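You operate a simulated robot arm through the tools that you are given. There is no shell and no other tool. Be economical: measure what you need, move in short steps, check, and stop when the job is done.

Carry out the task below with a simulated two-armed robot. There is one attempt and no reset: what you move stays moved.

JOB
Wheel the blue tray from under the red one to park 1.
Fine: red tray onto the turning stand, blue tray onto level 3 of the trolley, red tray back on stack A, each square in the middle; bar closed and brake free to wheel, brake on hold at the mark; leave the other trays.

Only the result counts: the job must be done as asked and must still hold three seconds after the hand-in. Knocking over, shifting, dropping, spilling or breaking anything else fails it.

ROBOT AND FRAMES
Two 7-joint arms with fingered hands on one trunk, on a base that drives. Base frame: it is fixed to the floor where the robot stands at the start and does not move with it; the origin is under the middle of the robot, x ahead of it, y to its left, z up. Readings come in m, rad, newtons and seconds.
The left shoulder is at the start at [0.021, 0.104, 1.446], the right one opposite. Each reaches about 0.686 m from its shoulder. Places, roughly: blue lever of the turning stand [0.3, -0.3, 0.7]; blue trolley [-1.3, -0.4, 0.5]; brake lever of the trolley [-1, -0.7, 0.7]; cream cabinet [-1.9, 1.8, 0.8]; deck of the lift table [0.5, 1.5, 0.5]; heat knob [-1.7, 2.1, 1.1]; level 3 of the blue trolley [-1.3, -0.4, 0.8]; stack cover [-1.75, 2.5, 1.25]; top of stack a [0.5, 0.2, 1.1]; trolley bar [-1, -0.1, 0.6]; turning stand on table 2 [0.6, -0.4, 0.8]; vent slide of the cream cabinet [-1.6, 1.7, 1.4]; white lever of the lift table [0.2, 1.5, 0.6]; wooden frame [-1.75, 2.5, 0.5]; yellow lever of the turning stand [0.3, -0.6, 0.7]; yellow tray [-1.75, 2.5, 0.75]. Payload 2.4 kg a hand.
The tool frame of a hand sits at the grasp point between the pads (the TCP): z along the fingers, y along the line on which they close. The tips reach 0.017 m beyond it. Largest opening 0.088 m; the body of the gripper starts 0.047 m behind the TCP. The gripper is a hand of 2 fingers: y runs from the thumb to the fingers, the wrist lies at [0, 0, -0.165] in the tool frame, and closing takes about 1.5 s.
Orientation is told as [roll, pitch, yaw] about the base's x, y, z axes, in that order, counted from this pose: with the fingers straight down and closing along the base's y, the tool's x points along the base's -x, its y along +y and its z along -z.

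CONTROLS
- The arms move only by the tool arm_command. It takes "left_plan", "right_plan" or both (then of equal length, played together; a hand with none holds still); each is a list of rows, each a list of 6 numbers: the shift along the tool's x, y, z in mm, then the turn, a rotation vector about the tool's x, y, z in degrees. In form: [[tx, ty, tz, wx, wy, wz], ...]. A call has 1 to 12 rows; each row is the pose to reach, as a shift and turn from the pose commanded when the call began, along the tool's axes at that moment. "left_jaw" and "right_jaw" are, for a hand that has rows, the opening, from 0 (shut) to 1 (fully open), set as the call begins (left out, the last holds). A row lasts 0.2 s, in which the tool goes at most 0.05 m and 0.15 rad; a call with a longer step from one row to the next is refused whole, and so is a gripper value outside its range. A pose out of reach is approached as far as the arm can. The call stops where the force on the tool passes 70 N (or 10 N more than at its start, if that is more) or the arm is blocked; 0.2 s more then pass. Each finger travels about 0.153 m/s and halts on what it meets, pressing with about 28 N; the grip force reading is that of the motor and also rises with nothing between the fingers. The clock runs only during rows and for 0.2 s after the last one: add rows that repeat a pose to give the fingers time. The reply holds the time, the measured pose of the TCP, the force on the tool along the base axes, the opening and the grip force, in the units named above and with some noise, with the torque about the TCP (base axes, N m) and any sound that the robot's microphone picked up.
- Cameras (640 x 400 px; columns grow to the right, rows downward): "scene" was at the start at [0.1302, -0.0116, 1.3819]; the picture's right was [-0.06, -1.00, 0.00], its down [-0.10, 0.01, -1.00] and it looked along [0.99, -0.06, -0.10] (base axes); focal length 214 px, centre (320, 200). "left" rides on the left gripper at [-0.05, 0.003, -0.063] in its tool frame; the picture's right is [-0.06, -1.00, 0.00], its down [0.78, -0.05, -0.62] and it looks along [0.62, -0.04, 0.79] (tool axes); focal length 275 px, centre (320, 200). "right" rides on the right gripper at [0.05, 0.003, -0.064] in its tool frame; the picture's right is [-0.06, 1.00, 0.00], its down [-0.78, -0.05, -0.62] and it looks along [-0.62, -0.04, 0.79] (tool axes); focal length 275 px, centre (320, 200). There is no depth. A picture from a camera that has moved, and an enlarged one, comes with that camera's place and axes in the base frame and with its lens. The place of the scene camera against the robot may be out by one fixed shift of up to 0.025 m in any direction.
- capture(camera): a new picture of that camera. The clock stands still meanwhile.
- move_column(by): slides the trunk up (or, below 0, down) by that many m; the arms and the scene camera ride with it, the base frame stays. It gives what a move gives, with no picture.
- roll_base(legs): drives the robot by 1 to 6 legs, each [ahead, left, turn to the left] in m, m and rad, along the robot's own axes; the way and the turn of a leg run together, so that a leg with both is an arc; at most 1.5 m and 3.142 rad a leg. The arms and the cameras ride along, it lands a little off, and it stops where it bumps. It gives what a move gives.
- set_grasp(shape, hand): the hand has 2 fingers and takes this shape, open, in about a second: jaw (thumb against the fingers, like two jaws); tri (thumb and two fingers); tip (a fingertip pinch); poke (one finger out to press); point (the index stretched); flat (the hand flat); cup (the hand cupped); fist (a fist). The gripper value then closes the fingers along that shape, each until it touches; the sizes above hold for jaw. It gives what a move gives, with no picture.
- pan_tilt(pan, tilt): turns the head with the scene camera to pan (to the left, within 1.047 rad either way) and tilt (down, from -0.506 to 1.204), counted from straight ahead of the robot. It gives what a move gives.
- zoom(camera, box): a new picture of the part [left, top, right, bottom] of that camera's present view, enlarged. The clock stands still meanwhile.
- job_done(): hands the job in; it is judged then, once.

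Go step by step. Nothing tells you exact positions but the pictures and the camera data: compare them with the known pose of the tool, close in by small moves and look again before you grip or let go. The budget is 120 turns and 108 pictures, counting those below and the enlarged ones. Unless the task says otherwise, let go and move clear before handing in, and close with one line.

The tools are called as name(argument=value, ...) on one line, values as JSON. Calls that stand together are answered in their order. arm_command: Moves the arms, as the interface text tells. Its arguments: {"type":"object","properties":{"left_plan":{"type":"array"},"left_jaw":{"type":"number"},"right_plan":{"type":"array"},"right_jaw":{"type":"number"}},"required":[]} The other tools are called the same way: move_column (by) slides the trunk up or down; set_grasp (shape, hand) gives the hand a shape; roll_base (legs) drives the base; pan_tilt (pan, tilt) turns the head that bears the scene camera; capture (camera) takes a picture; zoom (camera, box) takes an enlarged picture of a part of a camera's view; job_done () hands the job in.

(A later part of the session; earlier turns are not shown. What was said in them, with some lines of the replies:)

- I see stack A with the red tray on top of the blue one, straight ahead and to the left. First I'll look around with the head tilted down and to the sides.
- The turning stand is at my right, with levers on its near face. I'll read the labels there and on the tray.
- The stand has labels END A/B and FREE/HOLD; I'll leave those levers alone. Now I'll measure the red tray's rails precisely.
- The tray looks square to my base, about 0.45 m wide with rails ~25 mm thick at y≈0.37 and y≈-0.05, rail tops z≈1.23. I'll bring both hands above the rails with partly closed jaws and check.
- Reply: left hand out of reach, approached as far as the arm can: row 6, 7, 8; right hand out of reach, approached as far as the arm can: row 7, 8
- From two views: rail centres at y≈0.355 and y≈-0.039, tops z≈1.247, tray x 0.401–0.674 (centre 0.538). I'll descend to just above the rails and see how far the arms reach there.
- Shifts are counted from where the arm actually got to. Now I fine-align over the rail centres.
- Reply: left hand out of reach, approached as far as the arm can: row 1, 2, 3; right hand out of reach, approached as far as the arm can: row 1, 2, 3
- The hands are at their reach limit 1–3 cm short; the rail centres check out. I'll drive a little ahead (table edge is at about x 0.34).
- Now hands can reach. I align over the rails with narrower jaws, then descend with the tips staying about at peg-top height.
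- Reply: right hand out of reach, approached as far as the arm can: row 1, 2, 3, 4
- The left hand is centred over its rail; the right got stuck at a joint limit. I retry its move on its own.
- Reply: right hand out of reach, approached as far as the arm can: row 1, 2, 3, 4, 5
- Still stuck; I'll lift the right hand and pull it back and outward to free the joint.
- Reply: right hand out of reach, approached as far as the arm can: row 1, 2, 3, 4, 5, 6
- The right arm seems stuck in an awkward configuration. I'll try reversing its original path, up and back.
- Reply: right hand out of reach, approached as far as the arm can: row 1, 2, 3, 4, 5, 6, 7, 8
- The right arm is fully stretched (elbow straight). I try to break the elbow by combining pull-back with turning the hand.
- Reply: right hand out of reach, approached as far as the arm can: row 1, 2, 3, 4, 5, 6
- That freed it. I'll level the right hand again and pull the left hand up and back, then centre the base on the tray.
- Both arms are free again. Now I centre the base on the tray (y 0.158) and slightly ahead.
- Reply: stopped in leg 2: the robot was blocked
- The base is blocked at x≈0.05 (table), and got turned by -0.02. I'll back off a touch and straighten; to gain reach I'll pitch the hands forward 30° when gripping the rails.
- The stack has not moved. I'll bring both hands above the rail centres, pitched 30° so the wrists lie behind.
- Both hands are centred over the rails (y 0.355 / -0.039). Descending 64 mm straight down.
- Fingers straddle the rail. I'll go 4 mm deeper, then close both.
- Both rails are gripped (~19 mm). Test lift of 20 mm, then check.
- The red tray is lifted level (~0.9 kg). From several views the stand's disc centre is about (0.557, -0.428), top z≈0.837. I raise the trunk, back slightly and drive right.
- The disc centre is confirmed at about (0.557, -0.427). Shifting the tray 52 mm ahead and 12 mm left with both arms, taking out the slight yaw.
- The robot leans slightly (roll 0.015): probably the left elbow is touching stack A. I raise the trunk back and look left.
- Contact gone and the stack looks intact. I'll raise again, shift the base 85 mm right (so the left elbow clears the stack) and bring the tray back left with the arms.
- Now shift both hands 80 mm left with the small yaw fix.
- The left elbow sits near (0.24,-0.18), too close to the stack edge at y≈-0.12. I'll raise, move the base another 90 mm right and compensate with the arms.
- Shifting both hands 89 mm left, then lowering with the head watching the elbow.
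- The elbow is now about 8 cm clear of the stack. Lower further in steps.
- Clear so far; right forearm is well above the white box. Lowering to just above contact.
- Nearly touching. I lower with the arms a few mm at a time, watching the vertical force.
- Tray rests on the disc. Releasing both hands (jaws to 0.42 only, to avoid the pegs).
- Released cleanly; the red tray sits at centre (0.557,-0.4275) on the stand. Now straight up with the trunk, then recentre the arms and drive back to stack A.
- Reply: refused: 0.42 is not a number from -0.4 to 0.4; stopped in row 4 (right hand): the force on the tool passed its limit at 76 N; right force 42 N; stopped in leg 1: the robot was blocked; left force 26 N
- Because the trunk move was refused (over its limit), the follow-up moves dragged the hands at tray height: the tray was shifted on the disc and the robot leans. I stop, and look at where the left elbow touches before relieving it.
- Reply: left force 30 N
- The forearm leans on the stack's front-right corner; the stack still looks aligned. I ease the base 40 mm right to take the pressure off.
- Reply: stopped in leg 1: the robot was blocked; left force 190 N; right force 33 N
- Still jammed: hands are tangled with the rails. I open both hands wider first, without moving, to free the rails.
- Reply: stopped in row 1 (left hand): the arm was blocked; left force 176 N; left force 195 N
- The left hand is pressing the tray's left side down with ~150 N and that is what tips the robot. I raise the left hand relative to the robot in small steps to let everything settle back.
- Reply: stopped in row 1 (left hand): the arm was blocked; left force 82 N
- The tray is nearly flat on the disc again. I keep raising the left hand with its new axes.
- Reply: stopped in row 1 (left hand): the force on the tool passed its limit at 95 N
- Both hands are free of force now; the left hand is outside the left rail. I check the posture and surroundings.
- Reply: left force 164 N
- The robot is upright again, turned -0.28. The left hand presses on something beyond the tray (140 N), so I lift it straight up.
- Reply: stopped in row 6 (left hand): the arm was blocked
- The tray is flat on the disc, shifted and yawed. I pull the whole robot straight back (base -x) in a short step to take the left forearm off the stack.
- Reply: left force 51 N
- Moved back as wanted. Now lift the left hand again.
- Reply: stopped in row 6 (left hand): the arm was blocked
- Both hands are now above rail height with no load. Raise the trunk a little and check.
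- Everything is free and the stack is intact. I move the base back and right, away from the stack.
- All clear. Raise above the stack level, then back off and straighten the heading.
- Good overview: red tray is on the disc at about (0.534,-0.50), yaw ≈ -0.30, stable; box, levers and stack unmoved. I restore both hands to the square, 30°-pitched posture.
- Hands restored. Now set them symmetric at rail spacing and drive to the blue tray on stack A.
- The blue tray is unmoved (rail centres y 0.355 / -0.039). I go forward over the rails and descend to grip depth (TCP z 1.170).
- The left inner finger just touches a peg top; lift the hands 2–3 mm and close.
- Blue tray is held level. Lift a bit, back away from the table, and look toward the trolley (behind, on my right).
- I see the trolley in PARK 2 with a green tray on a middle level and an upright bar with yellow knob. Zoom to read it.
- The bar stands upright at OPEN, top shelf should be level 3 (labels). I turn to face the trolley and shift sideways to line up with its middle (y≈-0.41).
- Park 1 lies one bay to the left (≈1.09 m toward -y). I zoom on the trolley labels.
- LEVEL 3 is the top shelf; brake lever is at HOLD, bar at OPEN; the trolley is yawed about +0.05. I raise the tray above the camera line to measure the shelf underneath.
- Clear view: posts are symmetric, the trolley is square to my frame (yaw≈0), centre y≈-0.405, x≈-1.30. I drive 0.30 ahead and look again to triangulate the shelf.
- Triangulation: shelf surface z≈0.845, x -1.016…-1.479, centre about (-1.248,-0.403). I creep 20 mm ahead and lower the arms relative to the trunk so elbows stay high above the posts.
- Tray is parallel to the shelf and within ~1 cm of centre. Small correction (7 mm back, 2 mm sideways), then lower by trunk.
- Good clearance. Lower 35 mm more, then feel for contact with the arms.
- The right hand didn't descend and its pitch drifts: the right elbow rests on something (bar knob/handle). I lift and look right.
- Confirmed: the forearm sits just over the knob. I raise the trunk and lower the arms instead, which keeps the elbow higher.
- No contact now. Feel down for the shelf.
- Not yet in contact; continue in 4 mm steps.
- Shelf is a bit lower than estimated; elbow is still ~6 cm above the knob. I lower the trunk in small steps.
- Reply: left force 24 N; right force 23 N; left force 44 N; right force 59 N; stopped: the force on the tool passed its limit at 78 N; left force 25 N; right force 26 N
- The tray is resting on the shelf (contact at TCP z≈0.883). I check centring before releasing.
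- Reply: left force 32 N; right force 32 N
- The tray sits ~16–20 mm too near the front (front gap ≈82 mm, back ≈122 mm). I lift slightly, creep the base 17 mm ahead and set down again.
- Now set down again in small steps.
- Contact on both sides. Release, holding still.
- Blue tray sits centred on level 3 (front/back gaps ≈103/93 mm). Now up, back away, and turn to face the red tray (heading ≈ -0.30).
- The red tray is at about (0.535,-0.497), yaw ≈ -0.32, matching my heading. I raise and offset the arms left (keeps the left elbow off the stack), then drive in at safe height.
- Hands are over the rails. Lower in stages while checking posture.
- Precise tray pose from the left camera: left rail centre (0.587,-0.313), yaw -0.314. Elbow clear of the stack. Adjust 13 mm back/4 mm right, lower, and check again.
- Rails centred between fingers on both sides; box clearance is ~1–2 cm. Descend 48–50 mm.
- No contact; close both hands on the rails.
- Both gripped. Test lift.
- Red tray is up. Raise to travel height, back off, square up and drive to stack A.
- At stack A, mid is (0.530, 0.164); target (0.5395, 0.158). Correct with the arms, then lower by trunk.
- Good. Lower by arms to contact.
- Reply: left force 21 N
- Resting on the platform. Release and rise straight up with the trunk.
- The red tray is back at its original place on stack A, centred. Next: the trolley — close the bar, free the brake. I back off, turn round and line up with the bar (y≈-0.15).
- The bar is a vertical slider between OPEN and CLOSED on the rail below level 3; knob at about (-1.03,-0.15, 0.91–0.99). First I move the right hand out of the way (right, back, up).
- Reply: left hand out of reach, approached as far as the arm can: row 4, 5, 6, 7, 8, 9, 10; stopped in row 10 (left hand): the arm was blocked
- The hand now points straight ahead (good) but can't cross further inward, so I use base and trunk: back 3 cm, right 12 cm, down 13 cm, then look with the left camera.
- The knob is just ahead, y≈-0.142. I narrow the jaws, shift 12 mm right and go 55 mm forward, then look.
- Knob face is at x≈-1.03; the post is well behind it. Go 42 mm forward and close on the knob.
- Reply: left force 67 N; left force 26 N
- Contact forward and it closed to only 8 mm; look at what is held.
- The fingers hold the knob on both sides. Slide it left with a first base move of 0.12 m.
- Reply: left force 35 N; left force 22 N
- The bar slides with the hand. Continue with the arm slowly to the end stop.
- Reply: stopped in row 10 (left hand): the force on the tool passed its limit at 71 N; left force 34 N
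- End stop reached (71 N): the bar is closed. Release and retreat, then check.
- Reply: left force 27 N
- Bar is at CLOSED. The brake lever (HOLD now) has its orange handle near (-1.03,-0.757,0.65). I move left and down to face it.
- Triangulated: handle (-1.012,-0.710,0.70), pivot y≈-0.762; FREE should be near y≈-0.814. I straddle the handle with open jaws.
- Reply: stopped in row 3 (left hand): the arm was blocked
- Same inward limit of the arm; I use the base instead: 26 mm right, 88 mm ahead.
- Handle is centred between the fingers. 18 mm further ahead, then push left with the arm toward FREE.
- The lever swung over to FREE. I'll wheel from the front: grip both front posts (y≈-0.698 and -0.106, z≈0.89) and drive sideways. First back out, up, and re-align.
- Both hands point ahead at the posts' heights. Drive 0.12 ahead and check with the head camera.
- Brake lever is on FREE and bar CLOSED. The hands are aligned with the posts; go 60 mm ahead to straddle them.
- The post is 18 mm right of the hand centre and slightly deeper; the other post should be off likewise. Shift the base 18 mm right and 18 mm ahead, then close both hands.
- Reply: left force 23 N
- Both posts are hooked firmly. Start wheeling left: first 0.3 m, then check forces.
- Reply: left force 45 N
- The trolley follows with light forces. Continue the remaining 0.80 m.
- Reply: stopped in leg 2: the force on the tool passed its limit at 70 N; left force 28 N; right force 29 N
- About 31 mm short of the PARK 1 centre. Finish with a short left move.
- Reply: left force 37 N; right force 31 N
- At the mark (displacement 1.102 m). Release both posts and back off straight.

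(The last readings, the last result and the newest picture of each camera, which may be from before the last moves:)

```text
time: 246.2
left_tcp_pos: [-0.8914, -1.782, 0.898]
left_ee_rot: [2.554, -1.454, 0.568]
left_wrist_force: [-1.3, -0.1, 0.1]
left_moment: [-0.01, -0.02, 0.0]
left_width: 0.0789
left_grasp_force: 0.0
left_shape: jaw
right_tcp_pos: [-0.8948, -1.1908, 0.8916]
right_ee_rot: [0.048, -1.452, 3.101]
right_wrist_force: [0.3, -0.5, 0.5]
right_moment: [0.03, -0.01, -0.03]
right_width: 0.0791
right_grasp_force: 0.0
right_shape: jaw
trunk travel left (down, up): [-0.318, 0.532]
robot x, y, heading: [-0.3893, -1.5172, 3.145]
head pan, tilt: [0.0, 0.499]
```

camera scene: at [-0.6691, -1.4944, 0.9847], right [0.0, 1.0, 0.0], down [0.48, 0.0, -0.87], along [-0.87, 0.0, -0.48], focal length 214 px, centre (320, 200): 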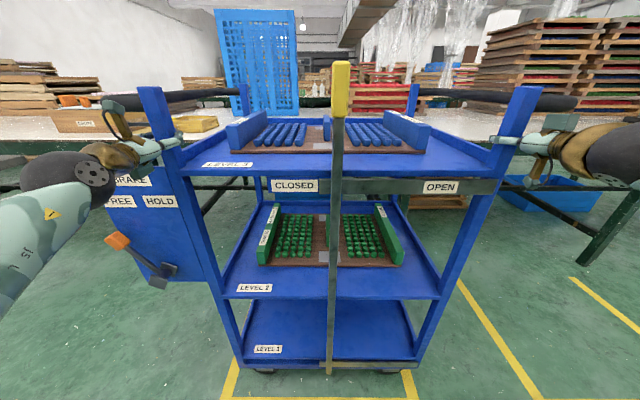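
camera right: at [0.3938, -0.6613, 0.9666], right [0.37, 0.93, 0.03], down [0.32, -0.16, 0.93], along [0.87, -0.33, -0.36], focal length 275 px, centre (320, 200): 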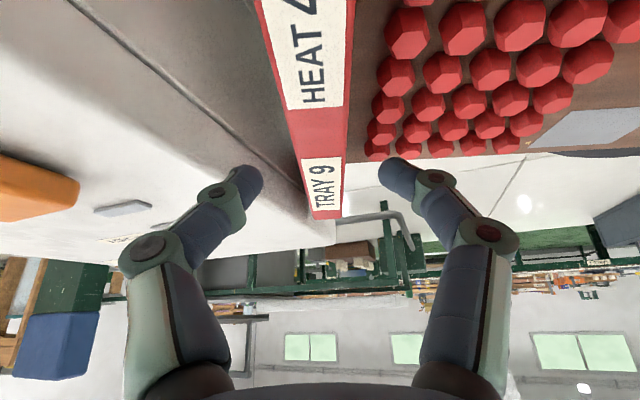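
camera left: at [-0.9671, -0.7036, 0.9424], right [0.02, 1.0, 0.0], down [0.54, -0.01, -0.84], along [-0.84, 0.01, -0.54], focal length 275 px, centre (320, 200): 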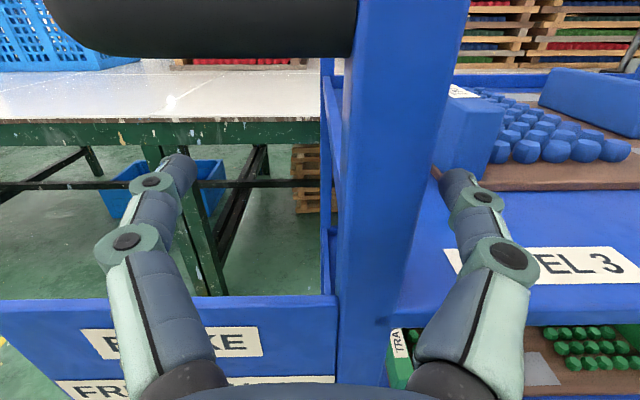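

Now the brake. I retract the right hand for clearance, move left and down to face the lever, and look.

arm_command(right_plan=[[0, 0, -40, 0, 0, 0], [0, 0, -80, 0, 0, 0], [0, 0, -120, 0, 0, 0]])

roll_base(legs=[[0, 0.148, 0]])

move_column(by=-0.2)

roll_base(legs=[[0.03, 0, 0]])

capture(camera="left")

```text
time: 247.0
left_tcp_pos: [-0.8923, -1.7826, 0.8995]
left_ee_rot: [2.555, -1.454, 0.569]
left_wrist_force: [0.6, -0.2, 0.8]
left_moment: [-0.04, -0.01, -0.02]
left_width: 0.0792
left_grasp_force: 0.0
left_shape: jaw
right_tcp_pos: [-0.7758, -1.1876, 0.9068]
right_ee_rot: [0.045, -1.455, 3.103]
right_wrist_force: [0.2, -0.2, -0.7]
right_moment: [0.01, -0.01, 0.01]
right_width: 0.0792
right_grasp_force: 0.1
right_shape: jaw
trunk travel left (down, up): [-0.318, 0.532]
robot x, y, heading: [-0.3918, -1.5176, 3.143]
head pan, tilt: [0.0, 0.499]
```

```text
time: 248.4
left_tcp_pos: [-0.8922, -1.9304, 0.9]
left_ee_rot: [2.557, -1.453, 0.568]
left_wrist_force: [0.8, 0.0, 0.6]
left_moment: [0.02, 0.0, 0.01]
left_width: 0.0789
left_grasp_force: 0.0
left_shape: jaw
right_tcp_pos: [-0.7754, -1.3351, 0.9057]
right_ee_rot: [0.049, -1.452, 3.102]
right_wrist_force: [-0.4, 0.5, -0.5]
right_moment: [-0.02, -0.01, -0.02]
right_width: 0.0793
right_grasp_force: 0.1
right_shape: jaw
trunk travel left (down, up): [-0.318, 0.532]
robot x, y, heading: [-0.3934, -1.6674, 3.143]
head pan, tilt: [0.0, 0.499]
```

```text
time: 250.6
left_tcp_pos: [-0.8919, -1.9309, 0.6999]
left_ee_rot: [2.56, -1.454, 0.565]
left_wrist_force: [-0.2, -0.6, -0.6]
left_moment: [0.03, 0.01, -0.01]
left_width: 0.0792
left_grasp_force: 0.0
left_shape: jaw
right_tcp_pos: [-0.7763, -1.3352, 0.7065]
right_ee_rot: [0.047, -1.452, 3.101]
right_wrist_force: [-0.8, 0.9, -0.1]
right_moment: [0.02, -0.01, 0.0]
right_width: 0.0792
right_grasp_force: 0.0
right_shape: jaw
trunk travel left (down, up): [-0.118, 0.732]
robot x, y, heading: [-0.3956, -1.6664, 3.14]
head pan, tilt: [0.0, 0.499]
```

```text
time: 251.4
left_tcp_pos: [-0.9221, -1.9307, 0.6992]
left_ee_rot: [2.556, -1.454, 0.567]
left_wrist_force: [0.0, 0.0, -0.5]
left_moment: [-0.03, -0.03, 0.01]
left_width: 0.0791
left_grasp_force: 0.1
left_shape: jaw
right_tcp_pos: [-0.8068, -1.3355, 0.707]
right_ee_rot: [0.05, -1.451, 3.098]
right_wrist_force: [-0.3, -0.3, -0.2]
right_moment: [0.02, 0.01, 0.01]
right_width: 0.0792
right_grasp_force: 0.1
right_shape: jaw
trunk travel left (down, up): [-0.118, 0.732]
robot x, y, heading: [-0.4243, -1.6672, 3.137]
head pan, tilt: [0.0, 0.499]
```

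```text
1 pictures are left
camera left: at [-0.8538, -1.9322, 0.7442], right [0.02, 1.0, 0.0], down [0.54, -0.01, -0.84], along [-0.84, 0.02, -0.54], focal length 275 px, centre (320, 200)
```

left: 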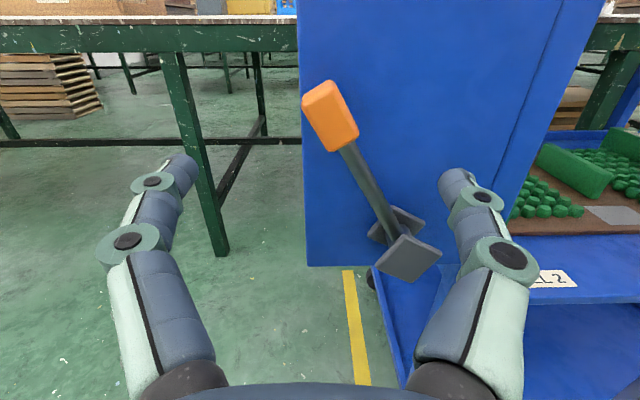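

The handle is at (-1.012,-1.922,0.70), between the fingers. Drive 90 mm ahead to straddle it, then push right toward HOLD.

roll_base(legs=[[0.09, 0, 0]])

roll_base(legs=[[0, -0.14, 0]])

```text
time: 252.5
left_tcp_pos: [-1.0114, -1.9306, 0.6997]
left_ee_rot: [2.556, -1.455, 0.568]
left_wrist_force: [0.6, -1.0, 0.4]
left_moment: [0.01, -0.02, 0.0]
left_width: 0.0789
left_grasp_force: 0.1
left_shape: jaw
right_tcp_pos: [-0.8949, -1.3361, 0.7077]
right_ee_rot: [0.049, -1.453, 3.101]
right_wrist_force: [-1.0, 0.8, -0.2]
right_moment: [0.03, 0.01, 0.0]
right_width: 0.0792
right_grasp_force: 0.1
right_shape: jaw
trunk travel left (down, up): [-0.118, 0.732]
robot x, y, heading: [-0.5066, -1.6671, 3.143]
head pan, tilt: [0.0, 0.499]
```

```text
time: 253.8
left_tcp_pos: [-1.0098, -1.7887, 0.6995]
left_ee_rot: [2.556, -1.453, 0.567]
left_wrist_force: [-1.0, -0.1, 0.3]
left_moment: [0.02, 0.01, -0.03]
left_width: 0.0793
left_grasp_force: 0.1
left_shape: jaw
right_tcp_pos: [-0.8946, -1.1936, 0.7063]
right_ee_rot: [0.048, -1.452, 3.103]
right_wrist_force: [0.0, 0.4, 0.9]
right_moment: [0.02, -0.01, 0.01]
right_width: 0.0788
right_grasp_force: 0.0
right_shape: jaw
trunk travel left (down, up): [-0.118, 0.732]
robot x, y, heading: [-0.5054, -1.5249, 3.137]
head pan, tilt: [0.0, 0.499]
```

roll_base(legs=[[0, -0.015, 0]])

```text
time: 254.6
left_tcp_pos: [-1.0094, -1.7723, 0.6991]
left_ee_rot: [2.558, -1.454, 0.57]
left_wrist_force: [0.2, -5.6, 0.8]
left_moment: [-0.11, -0.01, -0.04]
left_width: 0.0798
left_grasp_force: 0.0
left_shape: jaw
right_tcp_pos: [-0.8941, -1.1789, 0.7062]
right_ee_rot: [0.046, -1.452, 3.103]
right_wrist_force: [0.7, -0.3, -0.2]
right_moment: [0.01, -0.05, -0.02]
right_width: 0.0786
right_grasp_force: 0.0
right_shape: jaw
trunk travel left (down, up): [-0.118, 0.732]
robot x, y, heading: [-0.5112, -1.5091, 3.139]
head pan, tilt: [0.0, 0.499]
```

Light contact now at the HOLD side; a few mm more to confirm the stop.

roll_base(legs=[[0, -0.007, 0]])

```text
time: 255.3
left_tcp_pos: [-1.01, -1.7672, 0.6999]
left_ee_rot: [2.556, -1.454, 0.57]
left_wrist_force: [2.1, -7.9, 0.2]
left_moment: [0.0, 0.0, 0.0]
left_width: 0.0806
left_grasp_force: 0.0
left_shape: jaw
right_tcp_pos: [-0.8949, -1.1716, 0.7066]
right_ee_rot: [0.044, -1.452, 3.105]
right_wrist_force: [0.1, -0.9, 0.8]
right_moment: [0.04, -0.01, 0.03]
right_width: 0.0788
right_grasp_force: 0.0
right_shape: jaw
trunk travel left (down, up): [-0.118, 0.732]
robot x, y, heading: [-0.5106, -1.5048, 3.142]
head pan, tilt: [0.0, 0.499]
```

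Lever is against the HOLD stop. Ease off, back away, raise, and take the final look.

roll_base(legs=[[0, 0.012, 0], [-0.4, 0, 0]])

move_column(by=0.4)

pan_tilt(pan=0, tilt=0.62)

zoom(camera="scene", box=[180, 110, 460, 330])

```text
time: 258.2
left_tcp_pos: [-0.6112, -1.7791, 0.6987]
left_ee_rot: [2.551, -1.453, 0.573]
left_wrist_force: [0.7, -0.5, 0.0]
left_moment: [0.02, 0.0, 0.0]
left_width: 0.0795
left_grasp_force: 0.1
left_shape: jaw
right_tcp_pos: [-0.4953, -1.1839, 0.7061]
right_ee_rot: [0.051, -1.452, 3.097]
right_wrist_force: [-0.5, 0.0, -0.3]
right_moment: [0.0, -0.02, 0.01]
right_width: 0.0789
right_grasp_force: 0.0
right_shape: jaw
trunk travel left (down, up): [-0.118, 0.732]
robot x, y, heading: [-0.1135, -1.5163, 3.138]
head pan, tilt: [0.0, 0.499]
```

```text
time: 262.0
left_tcp_pos: [-0.6104, -1.7778, 1.1001]
left_ee_rot: [2.547, -1.453, 0.574]
left_wrist_force: [-0.2, -0.6, -0.3]
left_moment: [0.01, -0.03, 0.0]
left_width: 0.0792
left_grasp_force: 0.1
left_shape: jaw
right_tcp_pos: [-0.4949, -1.1844, 1.1061]
right_ee_rot: [0.051, -1.453, 3.095]
right_wrist_force: [0.0, 0.6, 0.3]
right_moment: [-0.02, -0.01, 0.01]
right_width: 0.079
right_grasp_force: 0.0
right_shape: jaw
trunk travel left (down, up): [-0.518, 0.332]
robot x, y, heading: [-0.1103, -1.5157, 3.136]
head pan, tilt: [0.0, 0.499]
```

```text
time: 262.7
left_tcp_pos: [-0.6124, -1.7788, 1.0999]
left_ee_rot: [2.55, -1.451, 0.572]
left_wrist_force: [0.8, -0.9, -0.1]
left_moment: [-0.03, -0.02, -0.01]
left_width: 0.0791
left_grasp_force: 0.1
left_shape: jaw
right_tcp_pos: [-0.4945, -1.1833, 1.1054]
right_ee_rot: [0.052, -1.452, 3.096]
right_wrist_force: [1.0, -1.0, 0.7]
right_moment: [0.02, 0.0, 0.0]
right_width: 0.0792
right_grasp_force: 0.0
right_shape: jaw
trunk travel left (down, up): [-0.518, 0.332]
robot x, y, heading: [-0.1085, -1.5161, 3.142]
head pan, tilt: [0.0, 0.62]
```

```text
1.82 times, centred on (320, 220) of scene
camera zoom: at [-0.2146, -1.5218, 1.1762], right [0.0, 1.0, 0.0], down [0.58, 0.0, -0.81], along [-0.81, 0.0, -0.58], focal length 390 px, centre (320, 164)
```

zoom: 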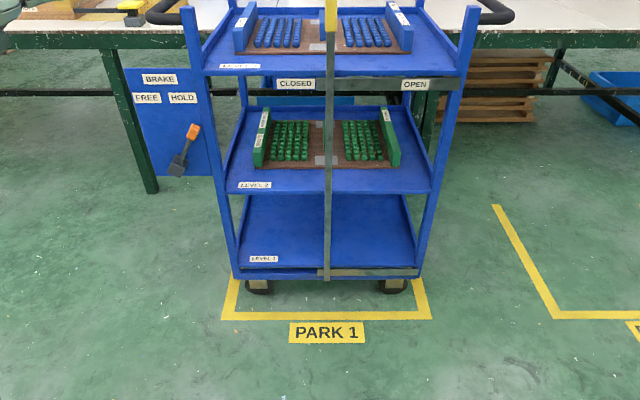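

The trolley stands centred in PARK 1 with the bar at CLOSED and the brake lever on HOLD. The blue tray is centred on level 3, the red tray is back on stack A, and both hands are clear, so I am handing in.

job_done()

```text
The job is handed in.
```

The blue tray is on level 3 of the trolley, parked in PARK 1 with the bar closed and the brake on hold. The red tray is back square on stack A; it was dragged off-centre on the turning stand partway through, and I re-gripped it there. In that mishap my left arm pressed on stack A and my right elbow came close to the white box. Neither looked moved in the pictures I checked afterwards.
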